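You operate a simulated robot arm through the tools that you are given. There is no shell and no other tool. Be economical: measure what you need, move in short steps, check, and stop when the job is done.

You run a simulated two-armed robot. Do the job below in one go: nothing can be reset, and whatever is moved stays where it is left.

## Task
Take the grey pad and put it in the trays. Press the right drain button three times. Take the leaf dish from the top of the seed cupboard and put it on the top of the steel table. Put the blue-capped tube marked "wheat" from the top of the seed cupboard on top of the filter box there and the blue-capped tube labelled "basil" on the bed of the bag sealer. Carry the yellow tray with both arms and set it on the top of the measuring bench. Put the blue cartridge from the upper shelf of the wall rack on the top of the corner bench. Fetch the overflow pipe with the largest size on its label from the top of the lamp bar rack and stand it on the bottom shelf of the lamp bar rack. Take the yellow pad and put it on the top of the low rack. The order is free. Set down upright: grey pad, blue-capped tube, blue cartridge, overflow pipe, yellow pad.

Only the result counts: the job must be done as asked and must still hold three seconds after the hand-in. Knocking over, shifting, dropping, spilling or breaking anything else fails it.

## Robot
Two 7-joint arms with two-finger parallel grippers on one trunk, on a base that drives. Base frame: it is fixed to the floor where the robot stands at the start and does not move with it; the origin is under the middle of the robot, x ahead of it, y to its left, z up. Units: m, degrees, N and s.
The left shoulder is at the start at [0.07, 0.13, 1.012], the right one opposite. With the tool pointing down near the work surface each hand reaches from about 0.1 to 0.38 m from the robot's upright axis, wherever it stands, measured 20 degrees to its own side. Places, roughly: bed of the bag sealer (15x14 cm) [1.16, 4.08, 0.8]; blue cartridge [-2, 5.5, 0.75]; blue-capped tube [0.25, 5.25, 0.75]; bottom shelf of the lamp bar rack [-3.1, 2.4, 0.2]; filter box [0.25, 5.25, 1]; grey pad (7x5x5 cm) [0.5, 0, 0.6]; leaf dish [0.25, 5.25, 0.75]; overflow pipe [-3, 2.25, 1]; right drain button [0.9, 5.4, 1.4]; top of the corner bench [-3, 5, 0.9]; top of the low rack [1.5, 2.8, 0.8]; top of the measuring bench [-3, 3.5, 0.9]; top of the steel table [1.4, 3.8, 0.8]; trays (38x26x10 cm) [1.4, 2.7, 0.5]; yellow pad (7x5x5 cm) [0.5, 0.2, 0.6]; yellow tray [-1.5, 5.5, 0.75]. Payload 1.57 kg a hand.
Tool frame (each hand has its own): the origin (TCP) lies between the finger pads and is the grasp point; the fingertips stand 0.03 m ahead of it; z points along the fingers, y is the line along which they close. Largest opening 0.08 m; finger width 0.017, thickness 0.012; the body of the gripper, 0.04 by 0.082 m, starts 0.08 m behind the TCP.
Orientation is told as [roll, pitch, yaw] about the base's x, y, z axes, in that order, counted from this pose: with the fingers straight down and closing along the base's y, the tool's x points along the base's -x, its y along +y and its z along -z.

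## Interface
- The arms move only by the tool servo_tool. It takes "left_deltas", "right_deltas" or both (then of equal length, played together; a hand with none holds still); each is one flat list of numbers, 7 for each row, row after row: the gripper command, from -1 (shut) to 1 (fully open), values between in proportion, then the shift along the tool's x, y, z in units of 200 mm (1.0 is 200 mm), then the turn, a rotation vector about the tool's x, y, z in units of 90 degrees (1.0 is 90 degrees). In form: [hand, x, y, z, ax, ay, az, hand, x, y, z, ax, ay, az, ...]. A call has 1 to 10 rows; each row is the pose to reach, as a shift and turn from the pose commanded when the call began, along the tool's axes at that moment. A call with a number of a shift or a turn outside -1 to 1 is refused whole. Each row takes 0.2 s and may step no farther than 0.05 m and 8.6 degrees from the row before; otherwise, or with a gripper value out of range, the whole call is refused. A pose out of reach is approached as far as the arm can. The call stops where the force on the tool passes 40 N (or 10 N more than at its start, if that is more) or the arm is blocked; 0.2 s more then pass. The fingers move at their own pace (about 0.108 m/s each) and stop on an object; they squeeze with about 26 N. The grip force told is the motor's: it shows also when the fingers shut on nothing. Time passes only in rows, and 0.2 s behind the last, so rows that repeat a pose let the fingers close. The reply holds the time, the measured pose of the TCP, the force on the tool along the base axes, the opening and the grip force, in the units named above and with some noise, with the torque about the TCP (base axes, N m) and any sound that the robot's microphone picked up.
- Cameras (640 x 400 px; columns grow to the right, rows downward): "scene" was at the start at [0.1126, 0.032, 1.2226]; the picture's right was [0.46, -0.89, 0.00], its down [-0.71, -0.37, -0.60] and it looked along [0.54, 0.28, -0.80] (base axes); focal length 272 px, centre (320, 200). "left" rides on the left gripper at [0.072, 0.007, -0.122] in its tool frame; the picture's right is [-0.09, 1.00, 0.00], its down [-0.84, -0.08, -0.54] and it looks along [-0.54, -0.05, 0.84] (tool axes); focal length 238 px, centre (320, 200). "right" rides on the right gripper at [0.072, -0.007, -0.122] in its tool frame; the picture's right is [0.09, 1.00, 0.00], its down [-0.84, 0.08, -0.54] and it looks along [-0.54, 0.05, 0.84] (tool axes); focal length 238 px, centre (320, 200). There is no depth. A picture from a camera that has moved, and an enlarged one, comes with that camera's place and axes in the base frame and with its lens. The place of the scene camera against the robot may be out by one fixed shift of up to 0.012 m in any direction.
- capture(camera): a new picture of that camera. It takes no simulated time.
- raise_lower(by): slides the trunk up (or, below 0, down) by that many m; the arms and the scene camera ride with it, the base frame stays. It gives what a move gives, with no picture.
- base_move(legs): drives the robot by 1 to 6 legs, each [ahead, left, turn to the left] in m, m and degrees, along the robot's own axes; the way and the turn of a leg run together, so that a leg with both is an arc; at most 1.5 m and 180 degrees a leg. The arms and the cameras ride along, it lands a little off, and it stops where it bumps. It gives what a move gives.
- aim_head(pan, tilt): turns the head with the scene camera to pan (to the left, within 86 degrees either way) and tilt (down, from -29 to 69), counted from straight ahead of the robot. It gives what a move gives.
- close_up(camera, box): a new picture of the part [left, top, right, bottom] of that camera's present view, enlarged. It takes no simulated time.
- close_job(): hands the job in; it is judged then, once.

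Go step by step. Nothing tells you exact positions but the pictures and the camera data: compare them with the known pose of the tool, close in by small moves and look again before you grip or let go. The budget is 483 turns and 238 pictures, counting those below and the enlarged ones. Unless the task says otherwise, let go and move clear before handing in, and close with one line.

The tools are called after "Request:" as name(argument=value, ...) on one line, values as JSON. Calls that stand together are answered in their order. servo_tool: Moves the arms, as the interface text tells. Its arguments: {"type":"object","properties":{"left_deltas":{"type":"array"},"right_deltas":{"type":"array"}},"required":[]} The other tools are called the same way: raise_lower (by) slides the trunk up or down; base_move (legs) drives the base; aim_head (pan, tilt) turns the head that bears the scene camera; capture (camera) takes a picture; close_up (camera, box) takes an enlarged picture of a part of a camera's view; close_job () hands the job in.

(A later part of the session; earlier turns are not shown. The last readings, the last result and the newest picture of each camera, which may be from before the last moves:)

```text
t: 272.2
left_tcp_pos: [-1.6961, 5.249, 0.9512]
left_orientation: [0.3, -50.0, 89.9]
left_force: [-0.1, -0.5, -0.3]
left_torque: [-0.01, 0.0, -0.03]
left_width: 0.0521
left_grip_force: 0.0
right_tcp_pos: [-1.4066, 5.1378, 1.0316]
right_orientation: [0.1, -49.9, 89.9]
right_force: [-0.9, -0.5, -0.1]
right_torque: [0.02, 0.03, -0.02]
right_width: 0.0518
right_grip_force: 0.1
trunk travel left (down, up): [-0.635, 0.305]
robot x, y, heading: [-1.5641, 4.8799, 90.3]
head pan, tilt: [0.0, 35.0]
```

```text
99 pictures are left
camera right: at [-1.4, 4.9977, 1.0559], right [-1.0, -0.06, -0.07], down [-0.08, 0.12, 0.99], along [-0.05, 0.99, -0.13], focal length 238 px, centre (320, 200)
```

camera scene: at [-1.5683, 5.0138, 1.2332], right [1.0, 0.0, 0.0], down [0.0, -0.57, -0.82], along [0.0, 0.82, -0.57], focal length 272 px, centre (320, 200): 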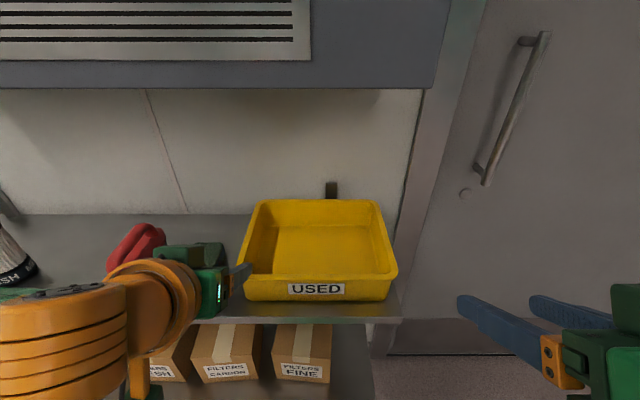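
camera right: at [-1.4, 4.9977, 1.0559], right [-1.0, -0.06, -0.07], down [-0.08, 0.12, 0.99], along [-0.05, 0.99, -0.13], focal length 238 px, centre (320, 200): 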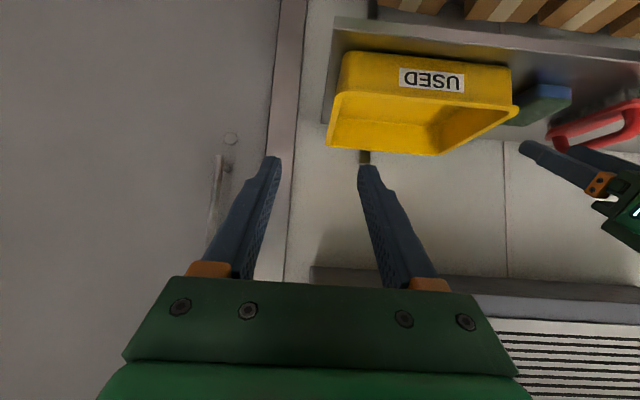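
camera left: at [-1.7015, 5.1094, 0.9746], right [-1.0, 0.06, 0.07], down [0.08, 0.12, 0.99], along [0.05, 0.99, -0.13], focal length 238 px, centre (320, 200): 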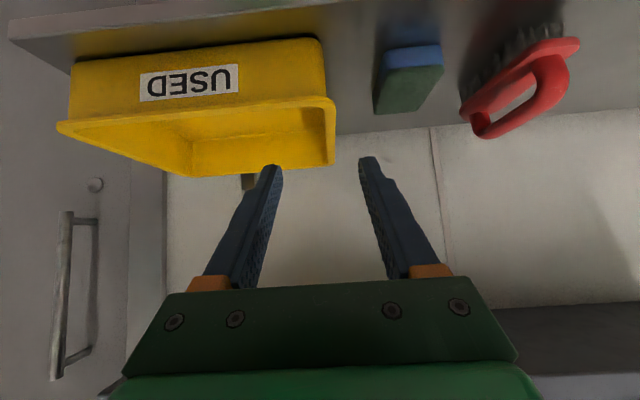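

Rim z≈0.853, left wall x≈-1.707, right wall x≈-1.441, mid y≈5.43. Match the right hand to the left, and drive 5 cm nearer.

Request:
servo_tool(right_deltas=[0.3, -0.01, 0.06, 0.2, 0, 0, 0, 0.3, -0.02, 0.12, 0.4, 0, 0, 0, 0.3, -0.035, 0.17, 0.55, 0, 0, 0, 0.3, -0.05, 0.172, 0.68, 0, 0, 0])

Request:
base_move(legs=[[0.05, 0.005, -0.3]])

Request:
capture(camera="right")

Request:
capture(camera="left")

```text
t: 273.2
left_tcp_pos: [-1.6962, 5.2502, 0.95]
left_orientation: [0.1, -49.9, 90.0]
left_force: [-1.0, -0.2, -0.3]
left_torque: [0.0, 0.01, 0.02]
left_width: 0.052
left_grip_force: 0.1
right_tcp_pos: [-1.4433, 5.2499, 0.9512]
right_orientation: [0.1, -49.9, 89.9]
right_force: [-1.1, 0.0, 0.6]
right_torque: [0.01, 0.04, -0.01]
right_width: 0.0517
right_grip_force: 0.0
right hand out of reach, approached as far as the arm can: row 1, 2, 3
trunk travel left (down, up): [-0.635, 0.305]
robot x, y, heading: [-1.5631, 4.8791, 90.2]
head pan, tilt: [0.0, 35.0]
```

```text
t: 274.1
left_tcp_pos: [-1.6987, 5.2979, 0.9512]
left_orientation: [0.2, -49.9, 89.7]
left_force: [-0.3, 0.3, 0.2]
left_torque: [-0.03, 0.0, 0.02]
left_width: 0.052
left_grip_force: 0.1
right_tcp_pos: [-1.4459, 5.2969, 0.9536]
right_orientation: [0.1, -50.0, 89.6]
right_force: [-0.6, 0.8, -0.8]
right_torque: [-0.03, -0.02, 0.0]
right_width: 0.052
right_grip_force: 0.1
trunk travel left (down, up): [-0.635, 0.305]
robot x, y, heading: [-1.5712, 4.928, 89.6]
head pan, tilt: [0.0, 35.0]
```

```text
98 pictures are left
camera right: at [-1.4405, 5.1551, 0.9771], right [-1.0, -0.05, -0.07], down [-0.08, 0.12, 0.99], along [-0.04, 0.99, -0.13], focal length 238 px, centre (320, 200)
```

right: 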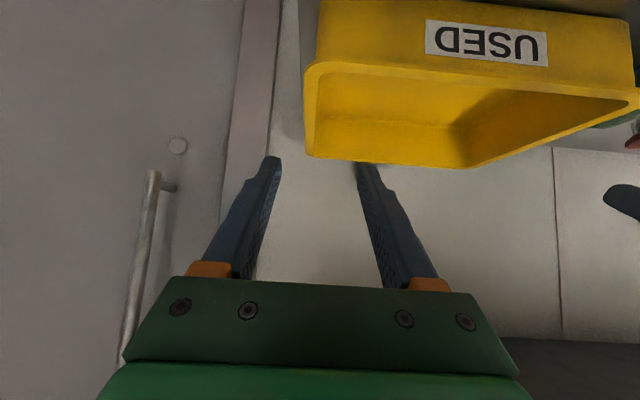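

```text
97 pictures are left
camera left: at [-1.705, 5.159, 0.9749], right [-1.0, 0.06, 0.07], down [0.08, 0.12, 0.99], along [0.05, 0.99, -0.13], focal length 238 px, centre (320, 200)
```

left: 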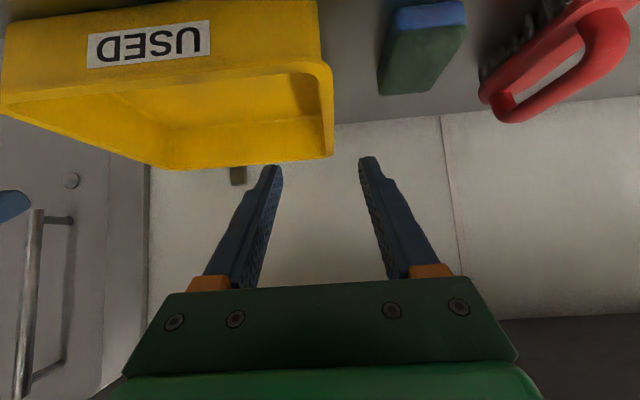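

Request:
servo_tool(left_deltas=[0.3, -0.006, 0.02, 0.2, 0, 0, 0, 0.3, -0.012, 0.035, 0.4, 0, 0, 0, 0.3, -0.02, 0.035, 0.62, 0, 0, 0, 0.3, -0.026, 0.035, 0.83, 0, 0, 0], right_deltas=[0.3, -0.006, -0.03, 0.2, 0, 0, 0, 0.3, -0.012, -0.05, 0.4, 0, 0, 0, 0.3, -0.02, -0.05, 0.62, 0, 0, 0, 0.3, -0.026, -0.05, 0.84, 0, 0, 0])

Request:
capture(camera="right")

Request:
capture(camera="left")

```text
t: 275.1
left_tcp_pos: [-1.7072, 5.4341, 0.8494]
left_orientation: [0.3, -49.7, 89.7]
left_force: [-0.3, -0.4, -0.5]
left_torque: [0.02, 0.02, 0.0]
left_width: 0.0522
left_grip_force: 0.0
right_tcp_pos: [-1.4368, 5.4303, 0.8469]
right_orientation: [0.0, -49.8, 89.6]
right_force: [0.3, 0.1, 0.3]
right_torque: [0.0, -0.01, -0.02]
right_width: 0.0519
right_grip_force: 0.0
trunk travel left (down, up): [-0.635, 0.305]
robot x, y, heading: [-1.569, 4.9304, 89.5]
head pan, tilt: [0.0, 35.0]
```

```text
96 pictures are left
camera right: at [-1.4312, 5.2904, 0.8714], right [-1.0, -0.05, -0.07], down [-0.08, 0.13, 0.99], along [-0.04, 0.99, -0.13], focal length 238 px, centre (320, 200)
```

right: 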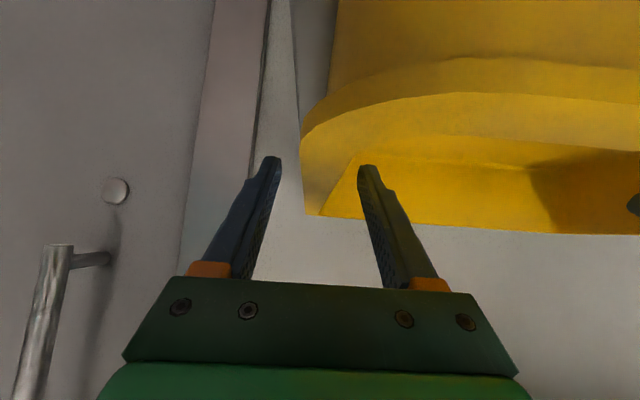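

```text
95 pictures are left
camera left: at [-1.7134, 5.2936, 0.8737], right [-1.0, 0.06, 0.07], down [0.08, 0.13, 0.99], along [0.05, 0.99, -0.13], focal length 238 px, centre (320, 200)
```

left: 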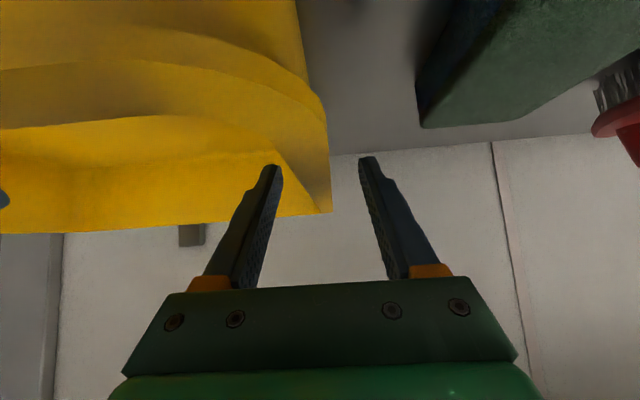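

Both hands straddle the side walls. Close both together.

Request:
servo_tool(left_deltas=[-1, 0, 0, 0, 0, 0, 0, -1, 0, 0, 0, 0, 0, 0, -1, 0, 0, 0, 0, 0, 0], right_deltas=[-1, 0, 0, 0, 0, 0, 0, -1, 0, 0, 0, 0, 0, 0, -1, 0, 0, 0, 0, 0, 0])

Request:
servo_tool(left_deltas=[-1, -0.04, 0, -0.032, 0, 0, 0, -1, -0.077, 0, -0.064, 0, 0, 0, -1, -0.115, 0, -0.096, 0, 0, 0], right_deltas=[-1, -0.04, 0, -0.032, 0, 0, 0, -1, -0.077, 0, -0.064, 0, 0, 0, -1, -0.115, 0, -0.096, 0, 0, 0])

Request:
capture(camera="scene")

```text
t: 275.9
left_tcp_pos: [-1.7051, 5.4311, 0.8507]
left_orientation: [0.0, -50.0, 89.6]
left_force: [26.7, 0.0, -0.1]
left_torque: [0.08, 0.19, 0.58]
left_width: 0.0039
left_grip_force: 24.6
right_tcp_pos: [-1.439, 5.4302, 0.8475]
right_orientation: [0.3, -49.9, 89.7]
right_force: [-25.7, -1.1, -0.1]
right_torque: [0.32, -0.21, -0.23]
right_width: 0.0037
right_grip_force: 24.6
trunk travel left (down, up): [-0.635, 0.305]
robot x, y, heading: [-1.5712, 4.9308, 89.4]
head pan, tilt: [0.0, 35.0]
```

```text
t: 276.6
left_tcp_pos: [-1.7034, 5.4302, 0.8718]
left_orientation: [-0.1, -49.9, 89.5]
left_force: [2.5, 3.3, -1.4]
left_torque: [-0.41, 0.3, 0.86]
left_width: 0.0041
left_grip_force: 24.9
right_tcp_pos: [-1.438, 5.4314, 0.8717]
right_orientation: [0.3, -49.9, 89.8]
right_force: [-3.1, -3.1, -2.4]
right_torque: [0.4, -0.42, 0.0]
right_width: 0.0037
right_grip_force: 24.4
trunk travel left (down, up): [-0.635, 0.305]
robot x, y, heading: [-1.5683, 4.9294, 89.5]
head pan, tilt: [0.0, 35.0]
stopped in row 3 (right hand): the force on the tool passed its limit at 41 N (the readings are from after the stop); the commanded pose is now the measured one
```

```text
94 pictures are left
camera scene: at [-1.5725, 5.0656, 1.2329], right [1.0, -0.01, 0.0], down [0.0, -0.57, -0.82], along [0.01, 0.82, -0.57], focal length 272 px, centre (320, 200)
```

scene: 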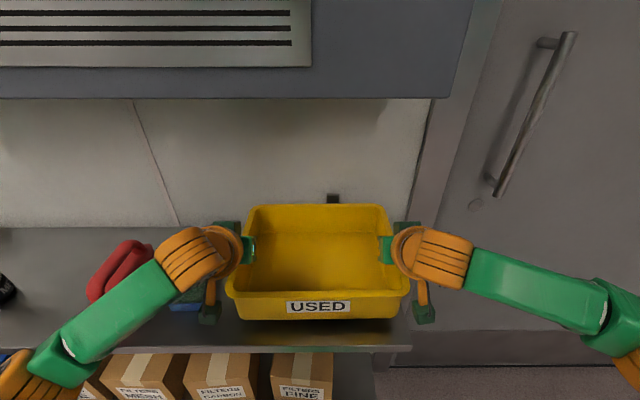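

The tray is lifted with both hands, forces settled. Raise with the trunk 4 cm and back out slowly.

Request:
raise_lower(by=0.04)

Request:
base_move(legs=[[-0.3, 0, 0]])

Request:
capture(camera="scene")

```text
t: 277.5
left_tcp_pos: [-1.7047, 5.4294, 0.912]
left_orientation: [-0.1, -50.0, 89.6]
left_force: [4.7, 3.0, -2.2]
left_torque: [0.01, 0.29, 0.9]
left_width: 0.004
left_grip_force: 24.9
right_tcp_pos: [-1.4379, 5.4315, 0.9112]
right_orientation: [0.4, -50.0, 89.7]
right_force: [-4.8, -2.3, -1.9]
right_torque: [-0.04, -0.36, 0.07]
right_width: 0.0037
right_grip_force: 25.0
trunk travel left (down, up): [-0.675, 0.265]
robot x, y, heading: [-1.5696, 4.9282, 89.7]
head pan, tilt: [0.0, 35.0]
```

```text
t: 279.5
left_tcp_pos: [-1.7075, 5.1298, 0.9131]
left_orientation: [-0.1, -49.8, 89.9]
left_force: [6.8, 3.3, -1.9]
left_torque: [0.1, 0.28, 0.88]
left_width: 0.0042
left_grip_force: 25.1
right_tcp_pos: [-1.4419, 5.1309, 0.9109]
right_orientation: [0.4, -49.9, 90.1]
right_force: [-8.1, -3.8, -2.7]
right_torque: [-0.04, -0.37, 0.08]
right_width: 0.0041
right_grip_force: 24.7
trunk travel left (down, up): [-0.675, 0.265]
robot x, y, heading: [-1.5701, 4.6296, 89.9]
head pan, tilt: [0.0, 35.0]
```

```text
93 pictures are left
camera scene: at [-1.5743, 4.7653, 1.2728], right [1.0, 0.0, 0.0], down [0.0, -0.58, -0.82], along [0.0, 0.82, -0.58], focal length 272 px, centre (320, 200)
```

scene: 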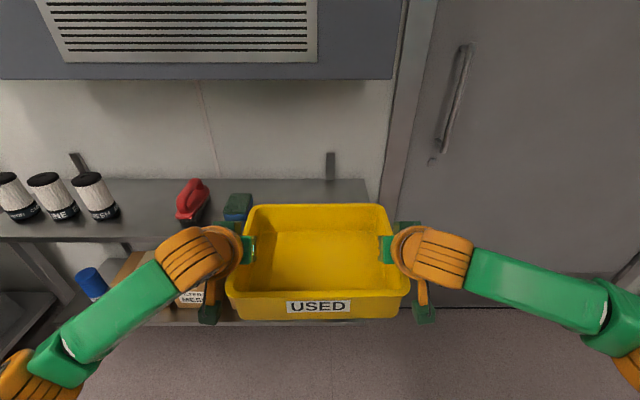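

Tray is level. Back away, raise, and turn toward the measuring bench.

Request:
base_move(legs=[[-0.5, 0, 0], [0, 0, 90], [0, 0.6, 0]])

Request:
raise_lower(by=0.2)

Request:
aim_head(pan=0, tilt=25)

Request:
capture(camera="scene")

```text
t: 289.1
left_tcp_pos: [-2.116, 3.4178, 0.9128]
left_orientation: [-0.1, -50.0, 176.6]
left_force: [-3.2, 3.9, -2.0]
left_torque: [-0.27, -0.01, 0.88]
left_width: 0.0045
left_grip_force: 24.8
right_tcp_pos: [-2.1027, 3.6826, 0.9119]
right_orientation: [0.5, -50.0, 176.7]
right_force: [3.2, -3.0, -2.8]
right_torque: [0.41, -0.03, -0.03]
right_width: 0.0038
right_grip_force: 24.1
trunk travel left (down, up): [-0.675, 0.265]
robot x, y, heading: [-1.6044, 3.5275, 176.7]
head pan, tilt: [0.0, 35.0]
```

```text
t: 291.3
left_tcp_pos: [-2.1164, 3.4169, 1.1129]
left_orientation: [-0.1, -50.0, 176.6]
left_force: [-2.1, 2.9, -1.7]
left_torque: [-0.29, 0.22, 0.92]
left_width: 0.0043
left_grip_force: 25.1
right_tcp_pos: [-2.1031, 3.6842, 1.1115]
right_orientation: [0.4, -49.9, 176.8]
right_force: [3.1, -2.6, -2.9]
right_torque: [0.42, -0.28, -0.01]
right_width: 0.0041
right_grip_force: 24.8
trunk travel left (down, up): [-0.875, 0.065]
robot x, y, heading: [-1.6025, 3.5284, 176.7]
head pan, tilt: [0.0, 35.0]
```

```text
t: 292.0
left_tcp_pos: [-2.116, 3.4167, 1.1122]
left_orientation: [-0.1, -49.8, 176.6]
left_force: [-3.9, 2.2, -1.5]
left_torque: [-0.28, 0.14, 0.91]
left_width: 0.0042
left_grip_force: 24.9
right_tcp_pos: [-2.1026, 3.6829, 1.1104]
right_orientation: [0.4, -49.9, 176.8]
right_force: [2.9, -2.3, -3.0]
right_torque: [0.4, -0.16, -0.01]
right_width: 0.0037
right_grip_force: 24.3
trunk travel left (down, up): [-0.875, 0.065]
robot x, y, heading: [-1.6079, 3.525, 176.5]
head pan, tilt: [0.0, 25.0]
```

```text
92 pictures are left
camera scene: at [-1.7544, 3.5313, 1.4886], right [0.06, 1.0, 0.0], down [0.42, -0.02, -0.91], along [-0.9, 0.05, -0.42], focal length 272 px, centre (320, 200)
```

scene: 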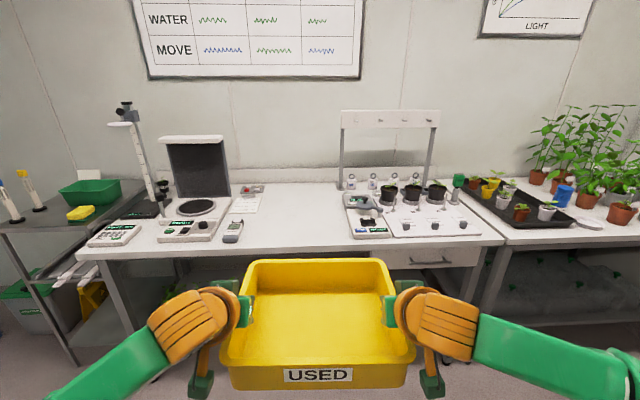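

The measuring bench has a free zone y≈3.30–3.72 behind the front edge x≈-2.65. Drive in, squaring up at y≈3.50.

Request:
base_move(legs=[[0.5, 0.04, 3.4]])

Request:
aim_head(pan=0, tilt=40)

Request:
capture(camera="scene")

```text
t: 294.9
left_tcp_pos: [-2.6, 3.3639, 1.114]
left_orientation: [-0.1, -50.0, 179.7]
left_force: [-3.7, 2.5, -2.1]
left_torque: [-0.32, -0.04, 0.89]
left_width: 0.0042
left_grip_force: 24.6
right_tcp_pos: [-2.6023, 3.6292, 1.1136]
right_orientation: [0.4, -50.0, 179.9]
right_force: [3.6, -2.5, -2.8]
right_torque: [0.44, 0.01, -0.05]
right_width: 0.0041
right_grip_force: 24.3
trunk travel left (down, up): [-0.875, 0.065]
robot x, y, heading: [-2.1011, 3.4996, 179.8]
head pan, tilt: [0.0, 25.0]
```

```text
t: 295.7
left_tcp_pos: [-2.6025, 3.3638, 1.1125]
left_orientation: [-0.1, -50.0, 179.8]
left_force: [-2.2, 1.8, -0.9]
left_torque: [-0.32, -0.15, 0.88]
left_width: 0.004
left_grip_force: 25.2
right_tcp_pos: [-2.6041, 3.6281, 1.112]
right_orientation: [0.5, -49.9, -179.9]
right_force: [2.8, -3.0, -3.3]
right_torque: [0.43, 0.11, -0.08]
right_width: 0.004
right_grip_force: 24.2
trunk travel left (down, up): [-0.875, 0.065]
robot x, y, heading: [-2.1011, 3.5039, 179.9]
head pan, tilt: [0.0, 40.0]
```

```text
91 pictures are left
camera scene: at [-2.2401, 3.4974, 1.4654], right [0.0, 1.0, 0.0], down [0.64, 0.0, -0.77], along [-0.77, 0.0, -0.64], focal length 272 px, centre (320, 200)
```

scene: 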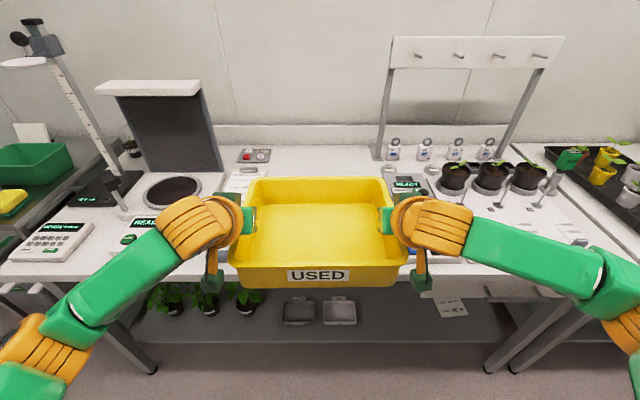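

Elbows hang low, so I'll keep the trunk high and reach with the arms. First drive 12 cm ahead and view.

Request:
base_move(legs=[[0.12, -0.015, 0.1]])

Request:
servo_tool(left_deltas=[-1, -0.08, 0, 0.14, 0, 0, 0, -1, -0.12, 0, 0.3, 0, 0, 0, -1, -0.11, 0, 0.44, 0, 0, 0, -1, -0.08, 0, 0.58, 0, 0, 0], right_deltas=[-1, -0.08, 0, 0.14, 0, 0, 0, -1, -0.12, 0, 0.3, 0, 0, 0, -1, -0.11, 0, 0.44, 0, 0, 0, -1, -0.08, 0, 0.58, 0, 0, 0])

Request:
capture(camera="scene")

Request:
capture(camera="left")

```text
t: 297.0
left_tcp_pos: [-2.7214, 3.3778, 1.1144]
left_orientation: [-0.2, -50.2, 179.9]
left_force: [-3.2, 3.0, -2.4]
left_torque: [-0.32, 0.22, 0.88]
left_width: 0.0045
left_grip_force: 25.1
right_tcp_pos: [-2.7231, 3.6428, 1.1135]
right_orientation: [0.4, -50.1, -179.9]
right_force: [3.5, -1.8, -3.0]
right_torque: [0.45, -0.19, -0.07]
right_width: 0.0037
right_grip_force: 24.7
trunk travel left (down, up): [-0.875, 0.065]
robot x, y, heading: [-2.2242, 3.5155, 180.0]
head pan, tilt: [0.0, 40.0]
```

```text
t: 298.0
left_tcp_pos: [-2.8254, 3.3748, 1.0506]
left_orientation: [0.0, -49.8, 179.9]
left_force: [-8.1, -0.9, -5.7]
left_torque: [-0.46, 0.17, 1.01]
left_width: 0.0046
left_grip_force: 25.3
right_tcp_pos: [-2.8296, 3.6412, 1.0456]
right_orientation: [0.3, -49.9, -179.9]
right_force: [6.8, -0.4, 0.8]
right_torque: [-0.51, -0.2, 0.98]
right_width: 0.0037
right_grip_force: 24.9
trunk travel left (down, up): [-0.875, 0.065]
robot x, y, heading: [-2.2223, 3.5107, 179.8]
head pan, tilt: [0.0, 40.0]
```

```text
90 pictures are left
camera scene: at [-2.3668, 3.5123, 1.4651], right [0.0, 1.0, 0.0], down [0.65, 0.0, -0.76], along [-0.76, 0.0, -0.65], focal length 272 px, centre (320, 200)
```

scene: 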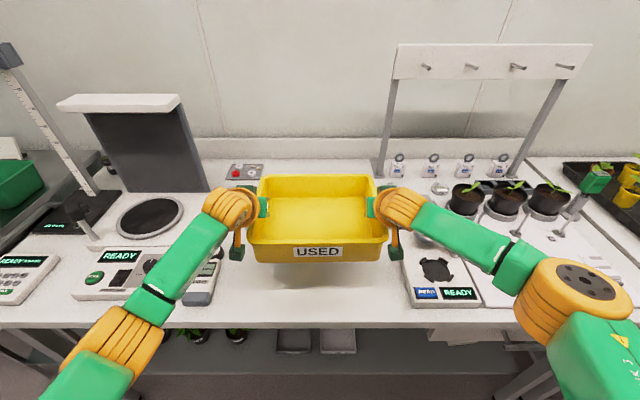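

```text
89 pictures are left
camera left: at [-2.6848, 3.3682, 1.075], right [-0.06, -1.0, 0.07], down [-0.13, 0.08, 0.99], along [-0.99, 0.05, -0.13], focal length 238 px, centre (320, 200)
```

left: 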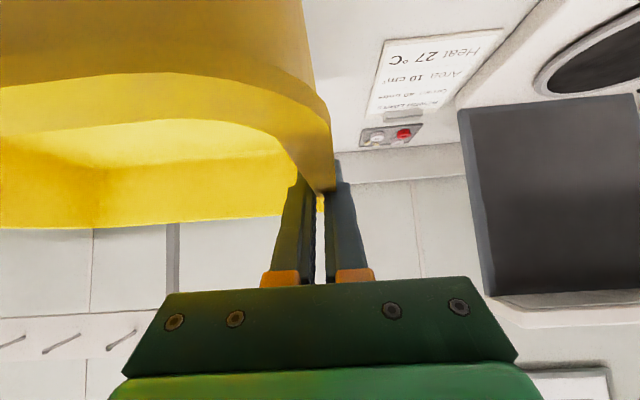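

Well positioned over the free area. Lower both hands together 10 cm.

Request:
servo_tool(left_deltas=[-1, 0.1, 0, 0.08, 0, 0, 0, -1, 0.2, 0, 0.16, 0, 0, 0, -1, 0.3, 0, 0.24, 0, 0, 0, -1, 0.37, 0, 0.31, 0, 0, 0], right_deltas=[-1, 0.1, 0, 0.08, 0, 0, 0, -1, 0.2, 0, 0.16, 0, 0, 0, -1, 0.29, 0, 0.24, 0, 0, 0, -1, 0.355, 0, 0.295, 0, 0, 0])

Request:
capture(camera="scene")

```text
t: 299.0
left_tcp_pos: [-2.825, 3.3776, 0.9527]
left_orientation: [0.0, -49.9, 179.8]
left_force: [-1.1, -14.4, 0.2]
left_torque: [0.11, 0.17, 0.51]
left_width: 0.0043
left_grip_force: 24.7
right_tcp_pos: [-2.826, 3.6423, 0.9555]
right_orientation: [0.2, -49.8, -179.9]
right_force: [0.9, 14.6, -4.0]
right_torque: [0.64, -0.16, -0.14]
right_width: 0.0039
right_grip_force: 24.9
trunk travel left (down, up): [-0.875, 0.065]
robot x, y, heading: [-2.2265, 3.5159, 180.1]
head pan, tilt: [0.0, 40.0]
```

```text
88 pictures are left
camera scene: at [-2.3645, 3.5122, 1.4653], right [0.0, 1.0, 0.0], down [0.64, 0.0, -0.76], along [-0.76, 0.0, -0.64], focal length 272 px, centre (320, 200)
```

scene: 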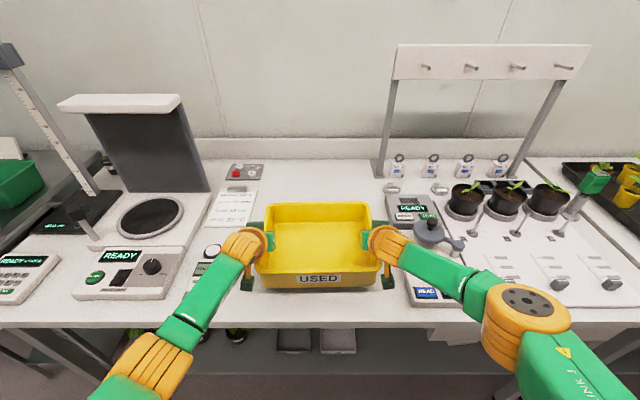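

Request:
servo_tool(left_deltas=[-1, 0.03, 0, 0.025, 0, 0, 0, -1, 0.05, 0, 0.042, 0, 0, 0, -1, 0.069, 0, 0.058, 0, 0, 0, -1, 0.084, 0, 0.07, 0, 0, 0], right_deltas=[-1, 0.035, 0, 0.03, 0, 0, 0, -1, 0.06, 0, 0.05, 0, 0, 0, -1, 0.078, 0, 0.066, 0, 0, 0, -1, 0.094, 0, 0.079, 0, 0, 0])

Request:
capture(camera="scene")

```text
t: 300.0
left_tcp_pos: [-2.8262, 3.3763, 0.9321]
left_orientation: [0.0, -49.9, 179.9]
left_force: [-1.0, -28.4, -0.7]
left_torque: [-0.17, 0.32, 0.45]
left_width: 0.004
left_grip_force: 23.7
right_tcp_pos: [-2.826, 3.642, 0.9313]
right_orientation: [0.1, -49.8, -180.0]
right_force: [1.6, 27.7, -2.9]
right_torque: [0.4, -0.33, -0.21]
right_width: 0.0037
right_grip_force: 24.7
trunk travel left (down, up): [-0.875, 0.065]
robot x, y, heading: [-2.2247, 3.5158, 179.8]
head pan, tilt: [0.0, 40.0]
```

```text
87 pictures are left
camera scene: at [-2.3642, 3.5122, 1.4653], right [0.0, 1.0, 0.0], down [0.64, 0.0, -0.77], along [-0.77, 0.0, -0.64], focal length 272 px, centre (320, 200)
```

scene: 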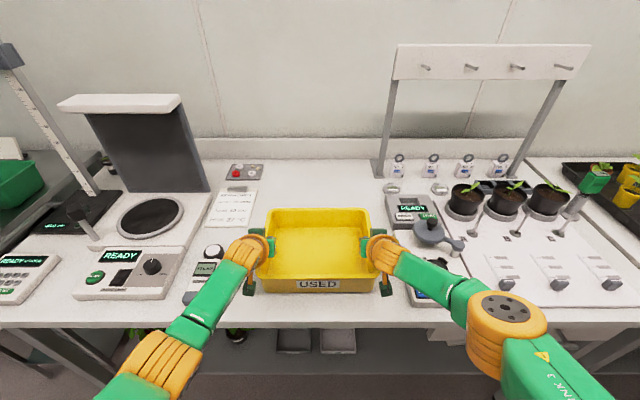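

Compression between the hands grew; relax each outward 2 mm and continue lowering slowly.

Request:
servo_tool(left_deltas=[-1, 0.005, 0.008, 0.004, 0, 0, 0, -1, 0.02, 0.012, 0.017, 0, 0, 0, -1, 0.031, 0.012, 0.026, 0, 0, 0], right_deltas=[-1, 0.005, -0.008, 0.004, 0, 0, 0, -1, 0.02, -0.012, 0.017, 0, 0, 0, -1, 0.031, -0.012, 0.026, 0, 0, 0])

```text
t: 300.8
left_tcp_pos: [-2.8229, 3.3772, 0.9304]
left_orientation: [-0.2, -50.7, 179.7]
left_force: [-4.9, -14.9, 22.5]
left_torque: [-0.33, 0.19, 0.64]
left_width: 0.0039
left_grip_force: 24.5
right_tcp_pos: [-2.8228, 3.6445, 0.9288]
right_orientation: [0.6, -50.2, -180.0]
right_force: [-2.6, 16.8, 5.7]
right_torque: [0.64, -0.45, -0.99]
right_width: 0.004
right_grip_force: 24.6
trunk travel left (down, up): [-0.875, 0.065]
robot x, y, heading: [-2.2234, 3.516, 180.1]
head pan, tilt: [0.0, 40.0]
```

Contact. Release both and rise straight up a bit, then retreat.

Request:
servo_tool(left_deltas=[0.2, 0, 0, 0, 0, 0, 0, 0.2, 0, 0, 0, 0, 0, 0, 0.2, 0, 0, 0, 0, 0, 0, 0.2, -0.1, 0, -0.08, 0, 0, 0, 0.2, -0.2, 0, -0.18, 0, 0, 0, 0.2, -0.28, 0, -0.3, 0, 0, 0], right_deltas=[0.2, 0, 0, 0, 0, 0, 0, 0.2, 0, 0, 0, 0, 0, 0, 0.2, 0, 0, 0, 0, 0, 0, 0.2, -0.1, 0, -0.08, 0, 0, 0, 0.2, -0.2, 0, -0.18, 0, 0, 0, 0.2, -0.28, 0, -0.3, 0, 0, 0])

Request:
capture(camera="scene")

```text
t: 302.2
left_tcp_pos: [-2.8129, 3.3755, 1.008]
left_orientation: [-0.1, -50.0, 179.8]
left_force: [-0.4, -0.3, -1.0]
left_torque: [-0.03, -0.02, 0.01]
left_width: 0.0482
left_grip_force: 0.1
right_tcp_pos: [-2.8135, 3.6443, 1.0077]
right_orientation: [0.5, -49.9, -180.0]
right_force: [-0.6, 0.5, 0.8]
right_torque: [0.0, 0.01, -0.01]
right_width: 0.0478
right_grip_force: 0.0
trunk travel left (down, up): [-0.875, 0.065]
robot x, y, heading: [-2.2246, 3.5137, 180.3]
head pan, tilt: [0.0, 40.0]
```

```text
86 pictures are left
camera scene: at [-2.361, 3.5125, 1.4656], right [0.0, 1.0, 0.0], down [0.64, 0.0, -0.77], along [-0.77, 0.0, -0.64], focal length 272 px, centre (320, 200)
```

scene: 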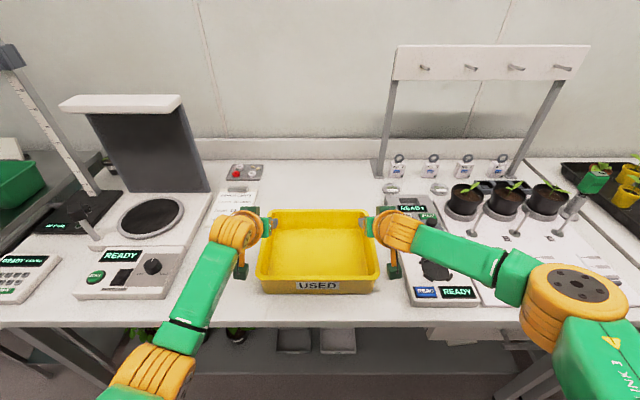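

Tray rests on the measuring bench. Back away and go to the lamp bar rack.

Request:
base_move(legs=[[-0.6, 0, 0], [0, 1.2, 0]])

Request:
aim_head(pan=0, tilt=20)

Request:
capture(camera="scene")

```text
t: 311.2
left_tcp_pos: [-2.2355, 2.2045, 1.0078]
left_orientation: [-0.1, -50.0, 177.7]
left_force: [0.9, -0.5, 0.5]
left_torque: [0.01, 0.0, -0.01]
left_width: 0.0479
left_grip_force: 0.0
right_tcp_pos: [-2.224, 2.4726, 1.006]
right_orientation: [0.5, -50.0, 178.0]
right_force: [0.4, 0.2, -0.3]
right_torque: [0.02, 0.01, 0.0]
right_width: 0.048
right_grip_force: 0.0
trunk travel left (down, up): [-0.875, 0.065]
robot x, y, heading: [-1.6387, 2.3196, 177.8]
head pan, tilt: [0.0, 40.0]
```

```text
t: 312.1
left_tcp_pos: [-2.2356, 2.2041, 1.0076]
left_orientation: [-0.1, -49.9, 177.9]
left_force: [0.3, 0.8, 0.0]
left_torque: [0.02, -0.01, 0.01]
left_width: 0.0479
left_grip_force: 0.0
right_tcp_pos: [-2.2254, 2.4727, 1.0068]
right_orientation: [0.4, -49.9, 177.9]
right_force: [0.2, 0.9, -0.2]
right_torque: [0.01, 0.03, 0.0]
right_width: 0.0478
right_grip_force: 0.1
trunk travel left (down, up): [-0.875, 0.065]
robot x, y, heading: [-1.642, 2.3195, 177.8]
head pan, tilt: [0.0, 20.0]
```

```text
85 pictures are left
camera scene: at [-1.7865, 2.3231, 1.4969], right [0.04, 1.0, 0.0], down [0.34, -0.01, -0.94], along [-0.94, 0.04, -0.34], focal length 272 px, centre (320, 200)
```

scene: 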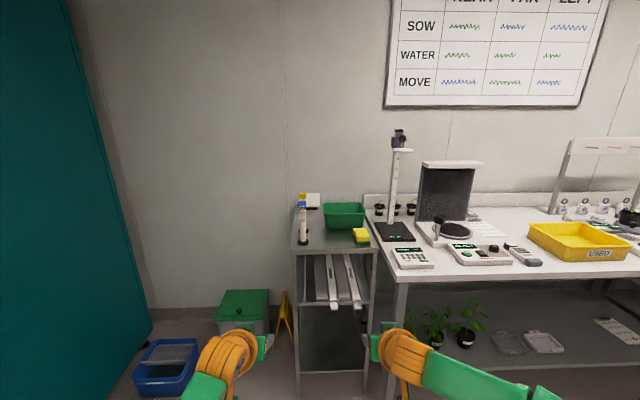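

Request:
close_up(camera="scene", box=[270, 180, 400, 262])

Request:
close_up(camera="scene", box=[270, 240, 400, 400])

```text
4.88 times, centred on (335, 221) of scene
camera zoom: at [-1.7865, 2.3231, 1.4969], right [0.04, 1.0, 0.0], down [0.34, -0.01, -0.94], along [-0.94, 0.04, -0.34], focal length 1328 px, centre (247, 98)
```

zoom: 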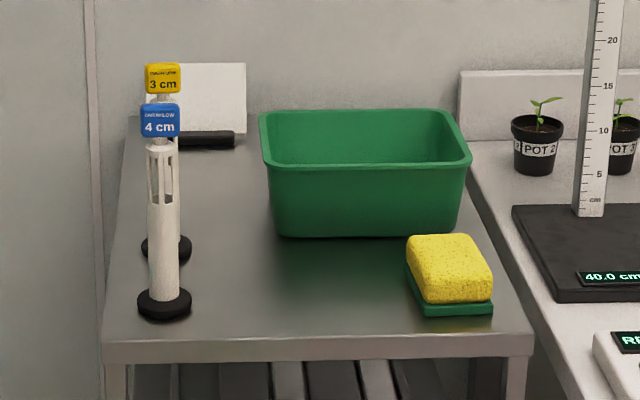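

```text
2.50 times, centred on (335, 320) of scene
camera zoom: at [-1.7865, 2.3231, 1.4969], right [0.04, 1.0, 0.0], down [0.34, -0.01, -0.94], along [-0.94, 0.04, -0.34], focal length 681 px, centre (282, -100)
```

zoom: 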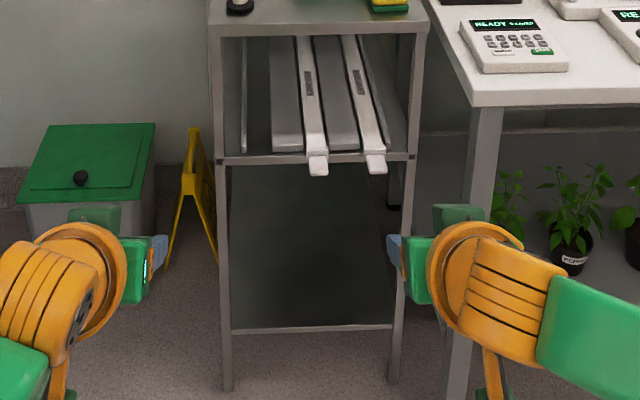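

Two overflow pipes: blue tag "4 cm" in front and yellow "3 cm" behind; 4 cm is the largest. I'll tuck the right hand back and set the left hand nearly horizontal.

Request:
servo_tool(right_deltas=[0, 0.12, -0.03, -0.17, 0, 0, 0, 0, 0.26, -0.06, -0.33, 0, 0, 0, 0, 0.38, -0.09, -0.5, 0, 0, 0, 0, 0.52, -0.12, -0.66, 0, 0, 0, 0, 0.6, -0.15, -0.8, 0, 0, 0], left_deltas=[0.2, 0.08, 0, -0.1, 0, -0.07, 0, 0.2, 0.16, 0, -0.2, 0, -0.14, 0, 0.2, 0.24, 0, -0.3, 0, -0.21, 0, 0.2, 0.32, 0, -0.4, 0, -0.278, 0, 0.2, 0.32, 0, -0.4, 0, -0.278, 0])

Request:
servo_tool(right_deltas=[0, 0.1, 0, -0.12, 0, 0, 0, 0, 0.2, 0, -0.24, 0, 0, 0, 0, 0.3, 0, -0.36, 0, 0, 0, 0, 0.4, 0, -0.48, 0, 0, 0])

Request:
base_move(legs=[[0.4, -0.1, 2.2]])

Request:
capture(camera="scene")

Request:
capture(camera="left")

```text
t: 313.2
left_tcp_pos: [-2.133, 2.2, 1.0089]
left_orientation: [-0.5, -75.2, 178.0]
left_force: [0.6, -0.2, 0.1]
left_torque: [0.0, 0.01, -0.03]
left_width: 0.048
left_grip_force: 0.1
right_tcp_pos: [-2.0287, 2.503, 1.0246]
right_orientation: [0.4, -49.8, 177.8]
right_force: [-0.1, -0.5, -0.7]
right_torque: [-0.01, -0.02, 0.03]
right_width: 0.0399
right_grip_force: 0.0
right hand out of reach, approached as far as the arm can: row 5
trunk travel left (down, up): [-0.875, 0.065]
robot x, y, heading: [-1.6393, 2.3238, 177.8]
head pan, tilt: [0.0, 20.0]
```

```text
t: 314.2
left_tcp_pos: [-2.1336, 2.2007, 1.0091]
left_orientation: [-0.3, -75.2, 178.1]
left_force: [0.0, -0.3, 0.2]
left_torque: [-0.01, -0.01, 0.01]
left_width: 0.0482
left_grip_force: 0.0
right_tcp_pos: [-2.0207, 2.5044, 1.0286]
right_orientation: [0.3, -49.7, 177.9]
right_force: [0.3, -0.1, -0.3]
right_torque: [0.0, 0.0, 0.0]
right_width: 0.0402
right_grip_force: 0.1
right hand out of reach, approached as far as the arm can: row 1, 2, 3, 4
trunk travel left (down, up): [-0.875, 0.065]
robot x, y, heading: [-1.6374, 2.3225, 177.8]
head pan, tilt: [0.0, 20.0]
```

```text
t: 316.8
left_tcp_pos: [-2.5244, 2.2888, 1.009]
left_orientation: [-0.3, -75.1, -179.9]
left_force: [0.5, 0.7, 0.3]
left_torque: [0.01, -0.01, 0.02]
left_width: 0.0479
left_grip_force: 0.0
right_tcp_pos: [-2.422, 2.5973, 1.0289]
right_orientation: [0.3, -49.9, -179.9]
right_force: [0.0, 0.4, 0.4]
right_torque: [0.02, 0.04, -0.01]
right_width: 0.0399
right_grip_force: 0.0
trunk travel left (down, up): [-0.875, 0.065]
robot x, y, heading: [-2.0382, 2.4243, 179.7]
head pan, tilt: [0.0, 20.0]
```

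```text
82 pictures are left
camera scene: at [-2.1815, 2.4252, 1.4972], right [0.0, 1.0, 0.0], down [0.34, 0.0, -0.94], along [-0.94, 0.0, -0.34], focal length 272 px, centre (320, 200)
```

scene: 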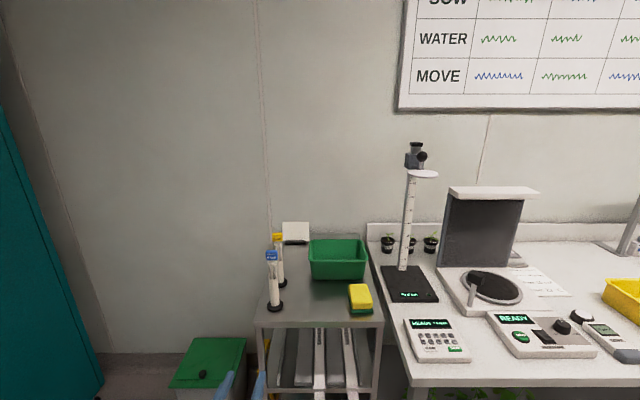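

```text
81 pictures are left
camera left: at [-2.3882, 2.2821, 0.9717], right [-0.03, -1.0, 0.09], down [0.31, 0.07, 0.95], along [-0.95, 0.05, 0.31], focal length 238 px, centre (320, 200)
```

left: 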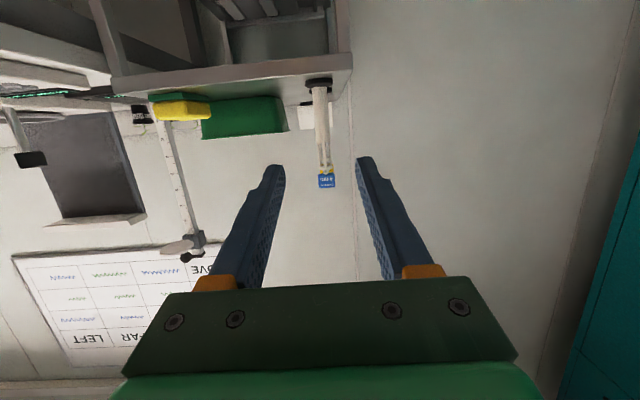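

4 cm pipe stands at about (-2.865, 2.289), rack top z≈0.90. Lower the hand to grip height and drive in.

Request:
servo_tool(left_deltas=[0.5, 0.1, 0, 0.03, 0, 0, 0, 0.5, 0.2125, 0, 0.057, 0, 0, 0])

Request:
base_move(legs=[[0.22, 0, 0.3]])

Request:
capture(camera="left")

Request:
capture(camera="scene")

```text
t: 317.4
left_tcp_pos: [-2.5281, 2.2887, 0.9653]
left_orientation: [-0.2, -75.1, -180.1]
left_force: [0.3, 1.0, -0.3]
left_torque: [0.04, -0.03, 0.01]
left_width: 0.06
left_grip_force: 0.1
right_tcp_pos: [-2.4235, 2.5962, 1.0289]
right_orientation: [0.4, -49.7, -180.0]
right_force: [0.1, 0.0, -0.3]
right_torque: [0.01, 0.03, 0.02]
right_width: 0.04
right_grip_force: 0.0
trunk travel left (down, up): [-0.875, 0.065]
robot x, y, heading: [-2.0383, 2.4266, 180.1]
head pan, tilt: [0.0, 20.0]
```

```text
t: 319.1
left_tcp_pos: [-2.7461, 2.2859, 0.9656]
left_orientation: [-0.3, -75.2, -179.5]
left_force: [1.1, 0.4, 0.0]
left_torque: [0.01, 0.04, 0.01]
left_width: 0.0601
left_grip_force: 0.0
right_tcp_pos: [-2.6427, 2.5941, 1.0298]
right_orientation: [0.4, -49.8, -179.7]
right_force: [0.7, -0.4, 0.5]
right_torque: [0.03, 0.03, 0.02]
right_width: 0.04
right_grip_force: 0.1
trunk travel left (down, up): [-0.875, 0.065]
robot x, y, heading: [-2.2574, 2.4248, -179.8]
head pan, tilt: [0.0, 20.0]
```

```text
80 pictures are left
camera left: at [-2.6087, 2.2793, 0.9279], right [-0.02, -1.0, 0.09], down [0.31, 0.08, 0.95], along [-0.95, 0.05, 0.31], focal length 238 px, centre (320, 200)
```

left: 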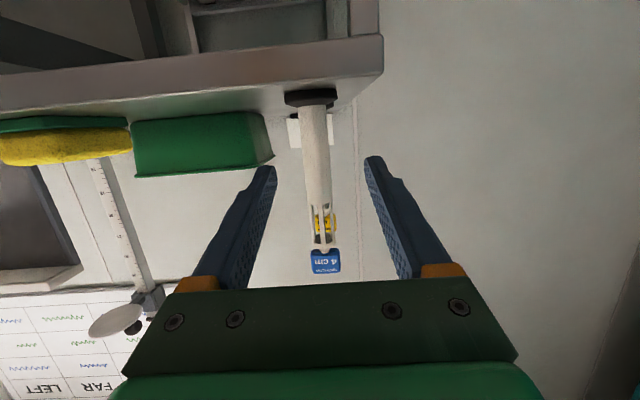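

```text
79 pictures are left
camera scene: at [-2.4007, 2.4247, 1.4973], right [0.0, 1.0, 0.0], down [0.34, 0.0, -0.94], along [-0.94, 0.0, -0.34], focal length 272 px, centre (320, 200)
```

scene: 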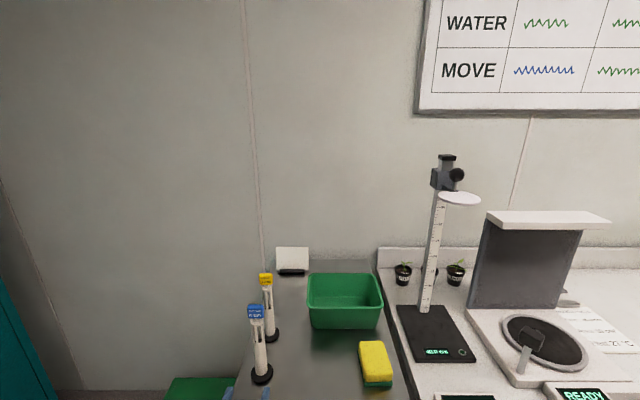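

Pipe at (-2.875, 2.292). Reach forward 12.5 cm around the shaft.

Request:
servo_tool(left_deltas=[0.5, -0.054, -0.03, 0.2, 0, 0, 0, 0.5, -0.108, -0.03, 0.4, 0, 0, 0, 0.5, -0.16, -0.03, 0.6, 0, 0, 0, 0.5, -0.16, -0.03, 0.6, 0, 0, 0])

Request:
capture(camera="left")

```text
t: 320.1
left_tcp_pos: [-2.8695, 2.2901, 0.9641]
left_orientation: [-0.3, -75.0, -179.6]
left_force: [0.0, 0.1, 0.5]
left_torque: [0.01, 0.0, 0.03]
left_width: 0.0598
left_grip_force: 0.0
right_tcp_pos: [-2.6455, 2.5952, 1.0292]
right_orientation: [0.4, -49.7, -179.6]
right_force: [0.4, -0.3, 0.1]
right_torque: [0.02, 0.01, -0.02]
right_width: 0.04
right_grip_force: 0.1
trunk travel left (down, up): [-0.875, 0.065]
robot x, y, heading: [-2.2591, 2.4245, -180.0]
head pan, tilt: [0.0, 20.0]
```

```text
78 pictures are left
camera left: at [-2.7331, 2.2839, 0.9269], right [-0.02, -1.0, 0.09], down [0.31, 0.08, 0.95], along [-0.95, 0.05, 0.31], focal length 238 px, centre (320, 200)
```

left: 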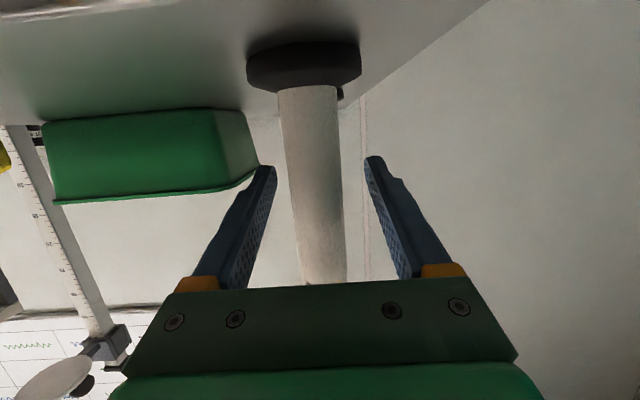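

Request:
servo_tool(left_deltas=[-1, 0, 0, 0, 0, 0, 0, -1, 0, 0, 0, 0, 0, 0, -1, 0, 0, 0, 0, 0, 0])

Request:
raise_lower(by=0.04)

Request:
capture(camera="left")

```text
t: 320.9
left_tcp_pos: [-2.8687, 2.2908, 0.9651]
left_orientation: [-0.4, -75.1, -179.6]
left_force: [0.5, -0.8, 2.1]
left_torque: [-0.18, 0.03, 0.0]
left_width: 0.0255
left_grip_force: 25.3
right_tcp_pos: [-2.6446, 2.5951, 1.0299]
right_orientation: [0.4, -49.8, -179.6]
right_force: [0.8, 1.2, -1.2]
right_torque: [-0.01, -0.01, 0.02]
right_width: 0.0398
right_grip_force: 0.1
trunk travel left (down, up): [-0.875, 0.065]
robot x, y, heading: [-2.2572, 2.426, -179.9]
head pan, tilt: [0.0, 20.0]
```

```text
t: 321.7
left_tcp_pos: [-2.8698, 2.2907, 1.0033]
left_orientation: [-0.4, -75.0, -179.6]
left_force: [-1.0, 0.0, -0.8]
left_torque: [-0.14, 0.01, -0.04]
left_width: 0.0258
left_grip_force: 25.4
right_tcp_pos: [-2.6458, 2.5951, 1.0692]
right_orientation: [0.4, -49.7, -179.6]
right_force: [-0.3, 1.0, 0.4]
right_torque: [0.01, 0.0, -0.02]
right_width: 0.04
right_grip_force: 0.0
trunk travel left (down, up): [-0.915, 0.025]
robot x, y, heading: [-2.2602, 2.4266, -179.9]
head pan, tilt: [0.0, 20.0]
```

```text
77 pictures are left
camera left: at [-2.7333, 2.2837, 0.9663], right [-0.02, -1.0, 0.09], down [0.31, 0.08, 0.95], along [-0.95, 0.05, 0.3], focal length 238 px, centre (320, 200)
```

left: 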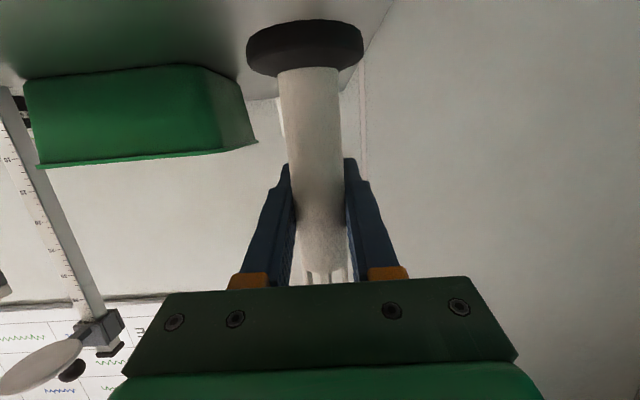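

Pipe gripped (25.5 mm). Back out, lower the trunk, and look at the bottom shelf.

Request:
base_move(legs=[[-0.28, 0, 0]])

Request:
raise_lower(by=-0.4)

Request:
raise_lower(by=-0.24)

Request:
aim_head(pan=0, tilt=25)

Request:
capture(camera="scene")

Request:
capture(camera="left")

```text
t: 323.7
left_tcp_pos: [-2.5942, 2.2924, 1.003]
left_orientation: [-0.2, -74.9, -179.6]
left_force: [0.0, 0.6, -1.0]
left_torque: [0.02, 0.07, 0.0]
left_width: 0.0247
left_grip_force: 26.2
right_tcp_pos: [-2.3696, 2.5966, 1.067]
right_orientation: [0.3, -49.5, -179.7]
right_force: [-0.1, 0.2, -1.2]
right_torque: [0.02, 0.01, 0.04]
right_width: 0.0399
right_grip_force: 0.0
trunk travel left (down, up): [-0.915, 0.025]
robot x, y, heading: [-1.9755, 2.4295, -180.0]
head pan, tilt: [0.0, 20.0]
```

```text
t: 327.5
left_tcp_pos: [-2.5914, 2.2929, 0.6044]
left_orientation: [-0.4, -75.0, -179.7]
left_force: [0.4, -0.7, -0.8]
left_torque: [-0.01, 0.03, 0.02]
left_width: 0.0245
left_grip_force: 25.4
right_tcp_pos: [-2.3678, 2.5966, 0.6689]
right_orientation: [0.4, -49.7, -179.8]
right_force: [0.0, -0.2, 0.5]
right_torque: [-0.01, 0.03, 0.0]
right_width: 0.0399
right_grip_force: 0.0
trunk travel left (down, up): [-0.515, 0.425]
robot x, y, heading: [-1.9804, 2.4259, -180.0]
head pan, tilt: [0.0, 20.0]
```

```text
t: 330.0
left_tcp_pos: [-2.5925, 2.2924, 0.3642]
left_orientation: [-0.4, -74.9, -179.7]
left_force: [0.1, 0.3, -0.5]
left_torque: [0.02, 0.01, -0.01]
left_width: 0.0243
left_grip_force: 25.5
right_tcp_pos: [-2.3675, 2.5957, 0.4284]
right_orientation: [0.4, -49.6, -179.7]
right_force: [0.2, -0.2, 0.9]
right_torque: [-0.03, 0.0, -0.02]
right_width: 0.0397
right_grip_force: 0.1
trunk travel left (down, up): [-0.275, 0.665]
robot x, y, heading: [-1.9777, 2.4286, -179.9]
head pan, tilt: [0.0, 20.0]
```

```text
t: 330.7
left_tcp_pos: [-2.5925, 2.2919, 0.3635]
left_orientation: [-0.2, -75.0, -179.6]
left_force: [-0.3, 0.0, -0.5]
left_torque: [-0.02, 0.04, -0.02]
left_width: 0.0242
left_grip_force: 26.2
right_tcp_pos: [-2.3675, 2.5956, 0.4281]
right_orientation: [0.5, -49.7, -179.6]
right_force: [0.3, 0.5, -0.1]
right_torque: [0.0, 0.04, -0.05]
right_width: 0.0401
right_grip_force: 0.1
trunk travel left (down, up): [-0.275, 0.665]
robot x, y, heading: [-1.9828, 2.4293, -179.9]
head pan, tilt: [0.0, 25.0]
```

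```text
76 pictures are left
camera scene: at [-2.1251, 2.4257, 0.8889], right [0.0, 1.0, 0.0], down [0.42, 0.0, -0.91], along [-0.91, 0.0, -0.42], focal length 272 px, centre (320, 200)
```

scene: 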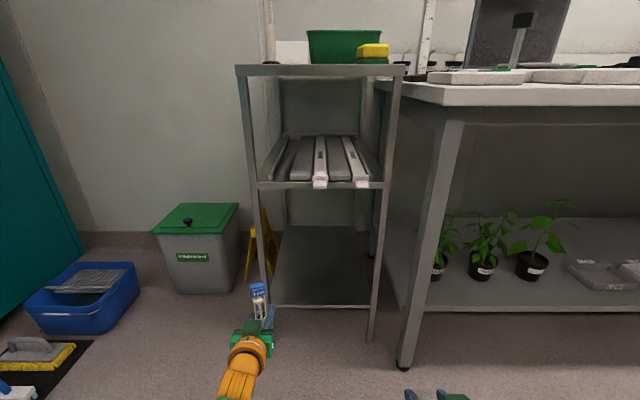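

```text
75 pictures are left
camera left: at [-2.455, 2.2851, 0.3263], right [-0.02, -1.0, 0.09], down [0.31, 0.08, 0.95], along [-0.95, 0.05, 0.3], focal length 238 px, centre (320, 200)
```

left: 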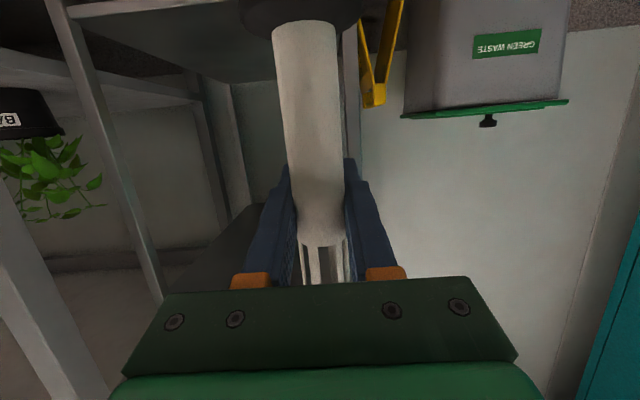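

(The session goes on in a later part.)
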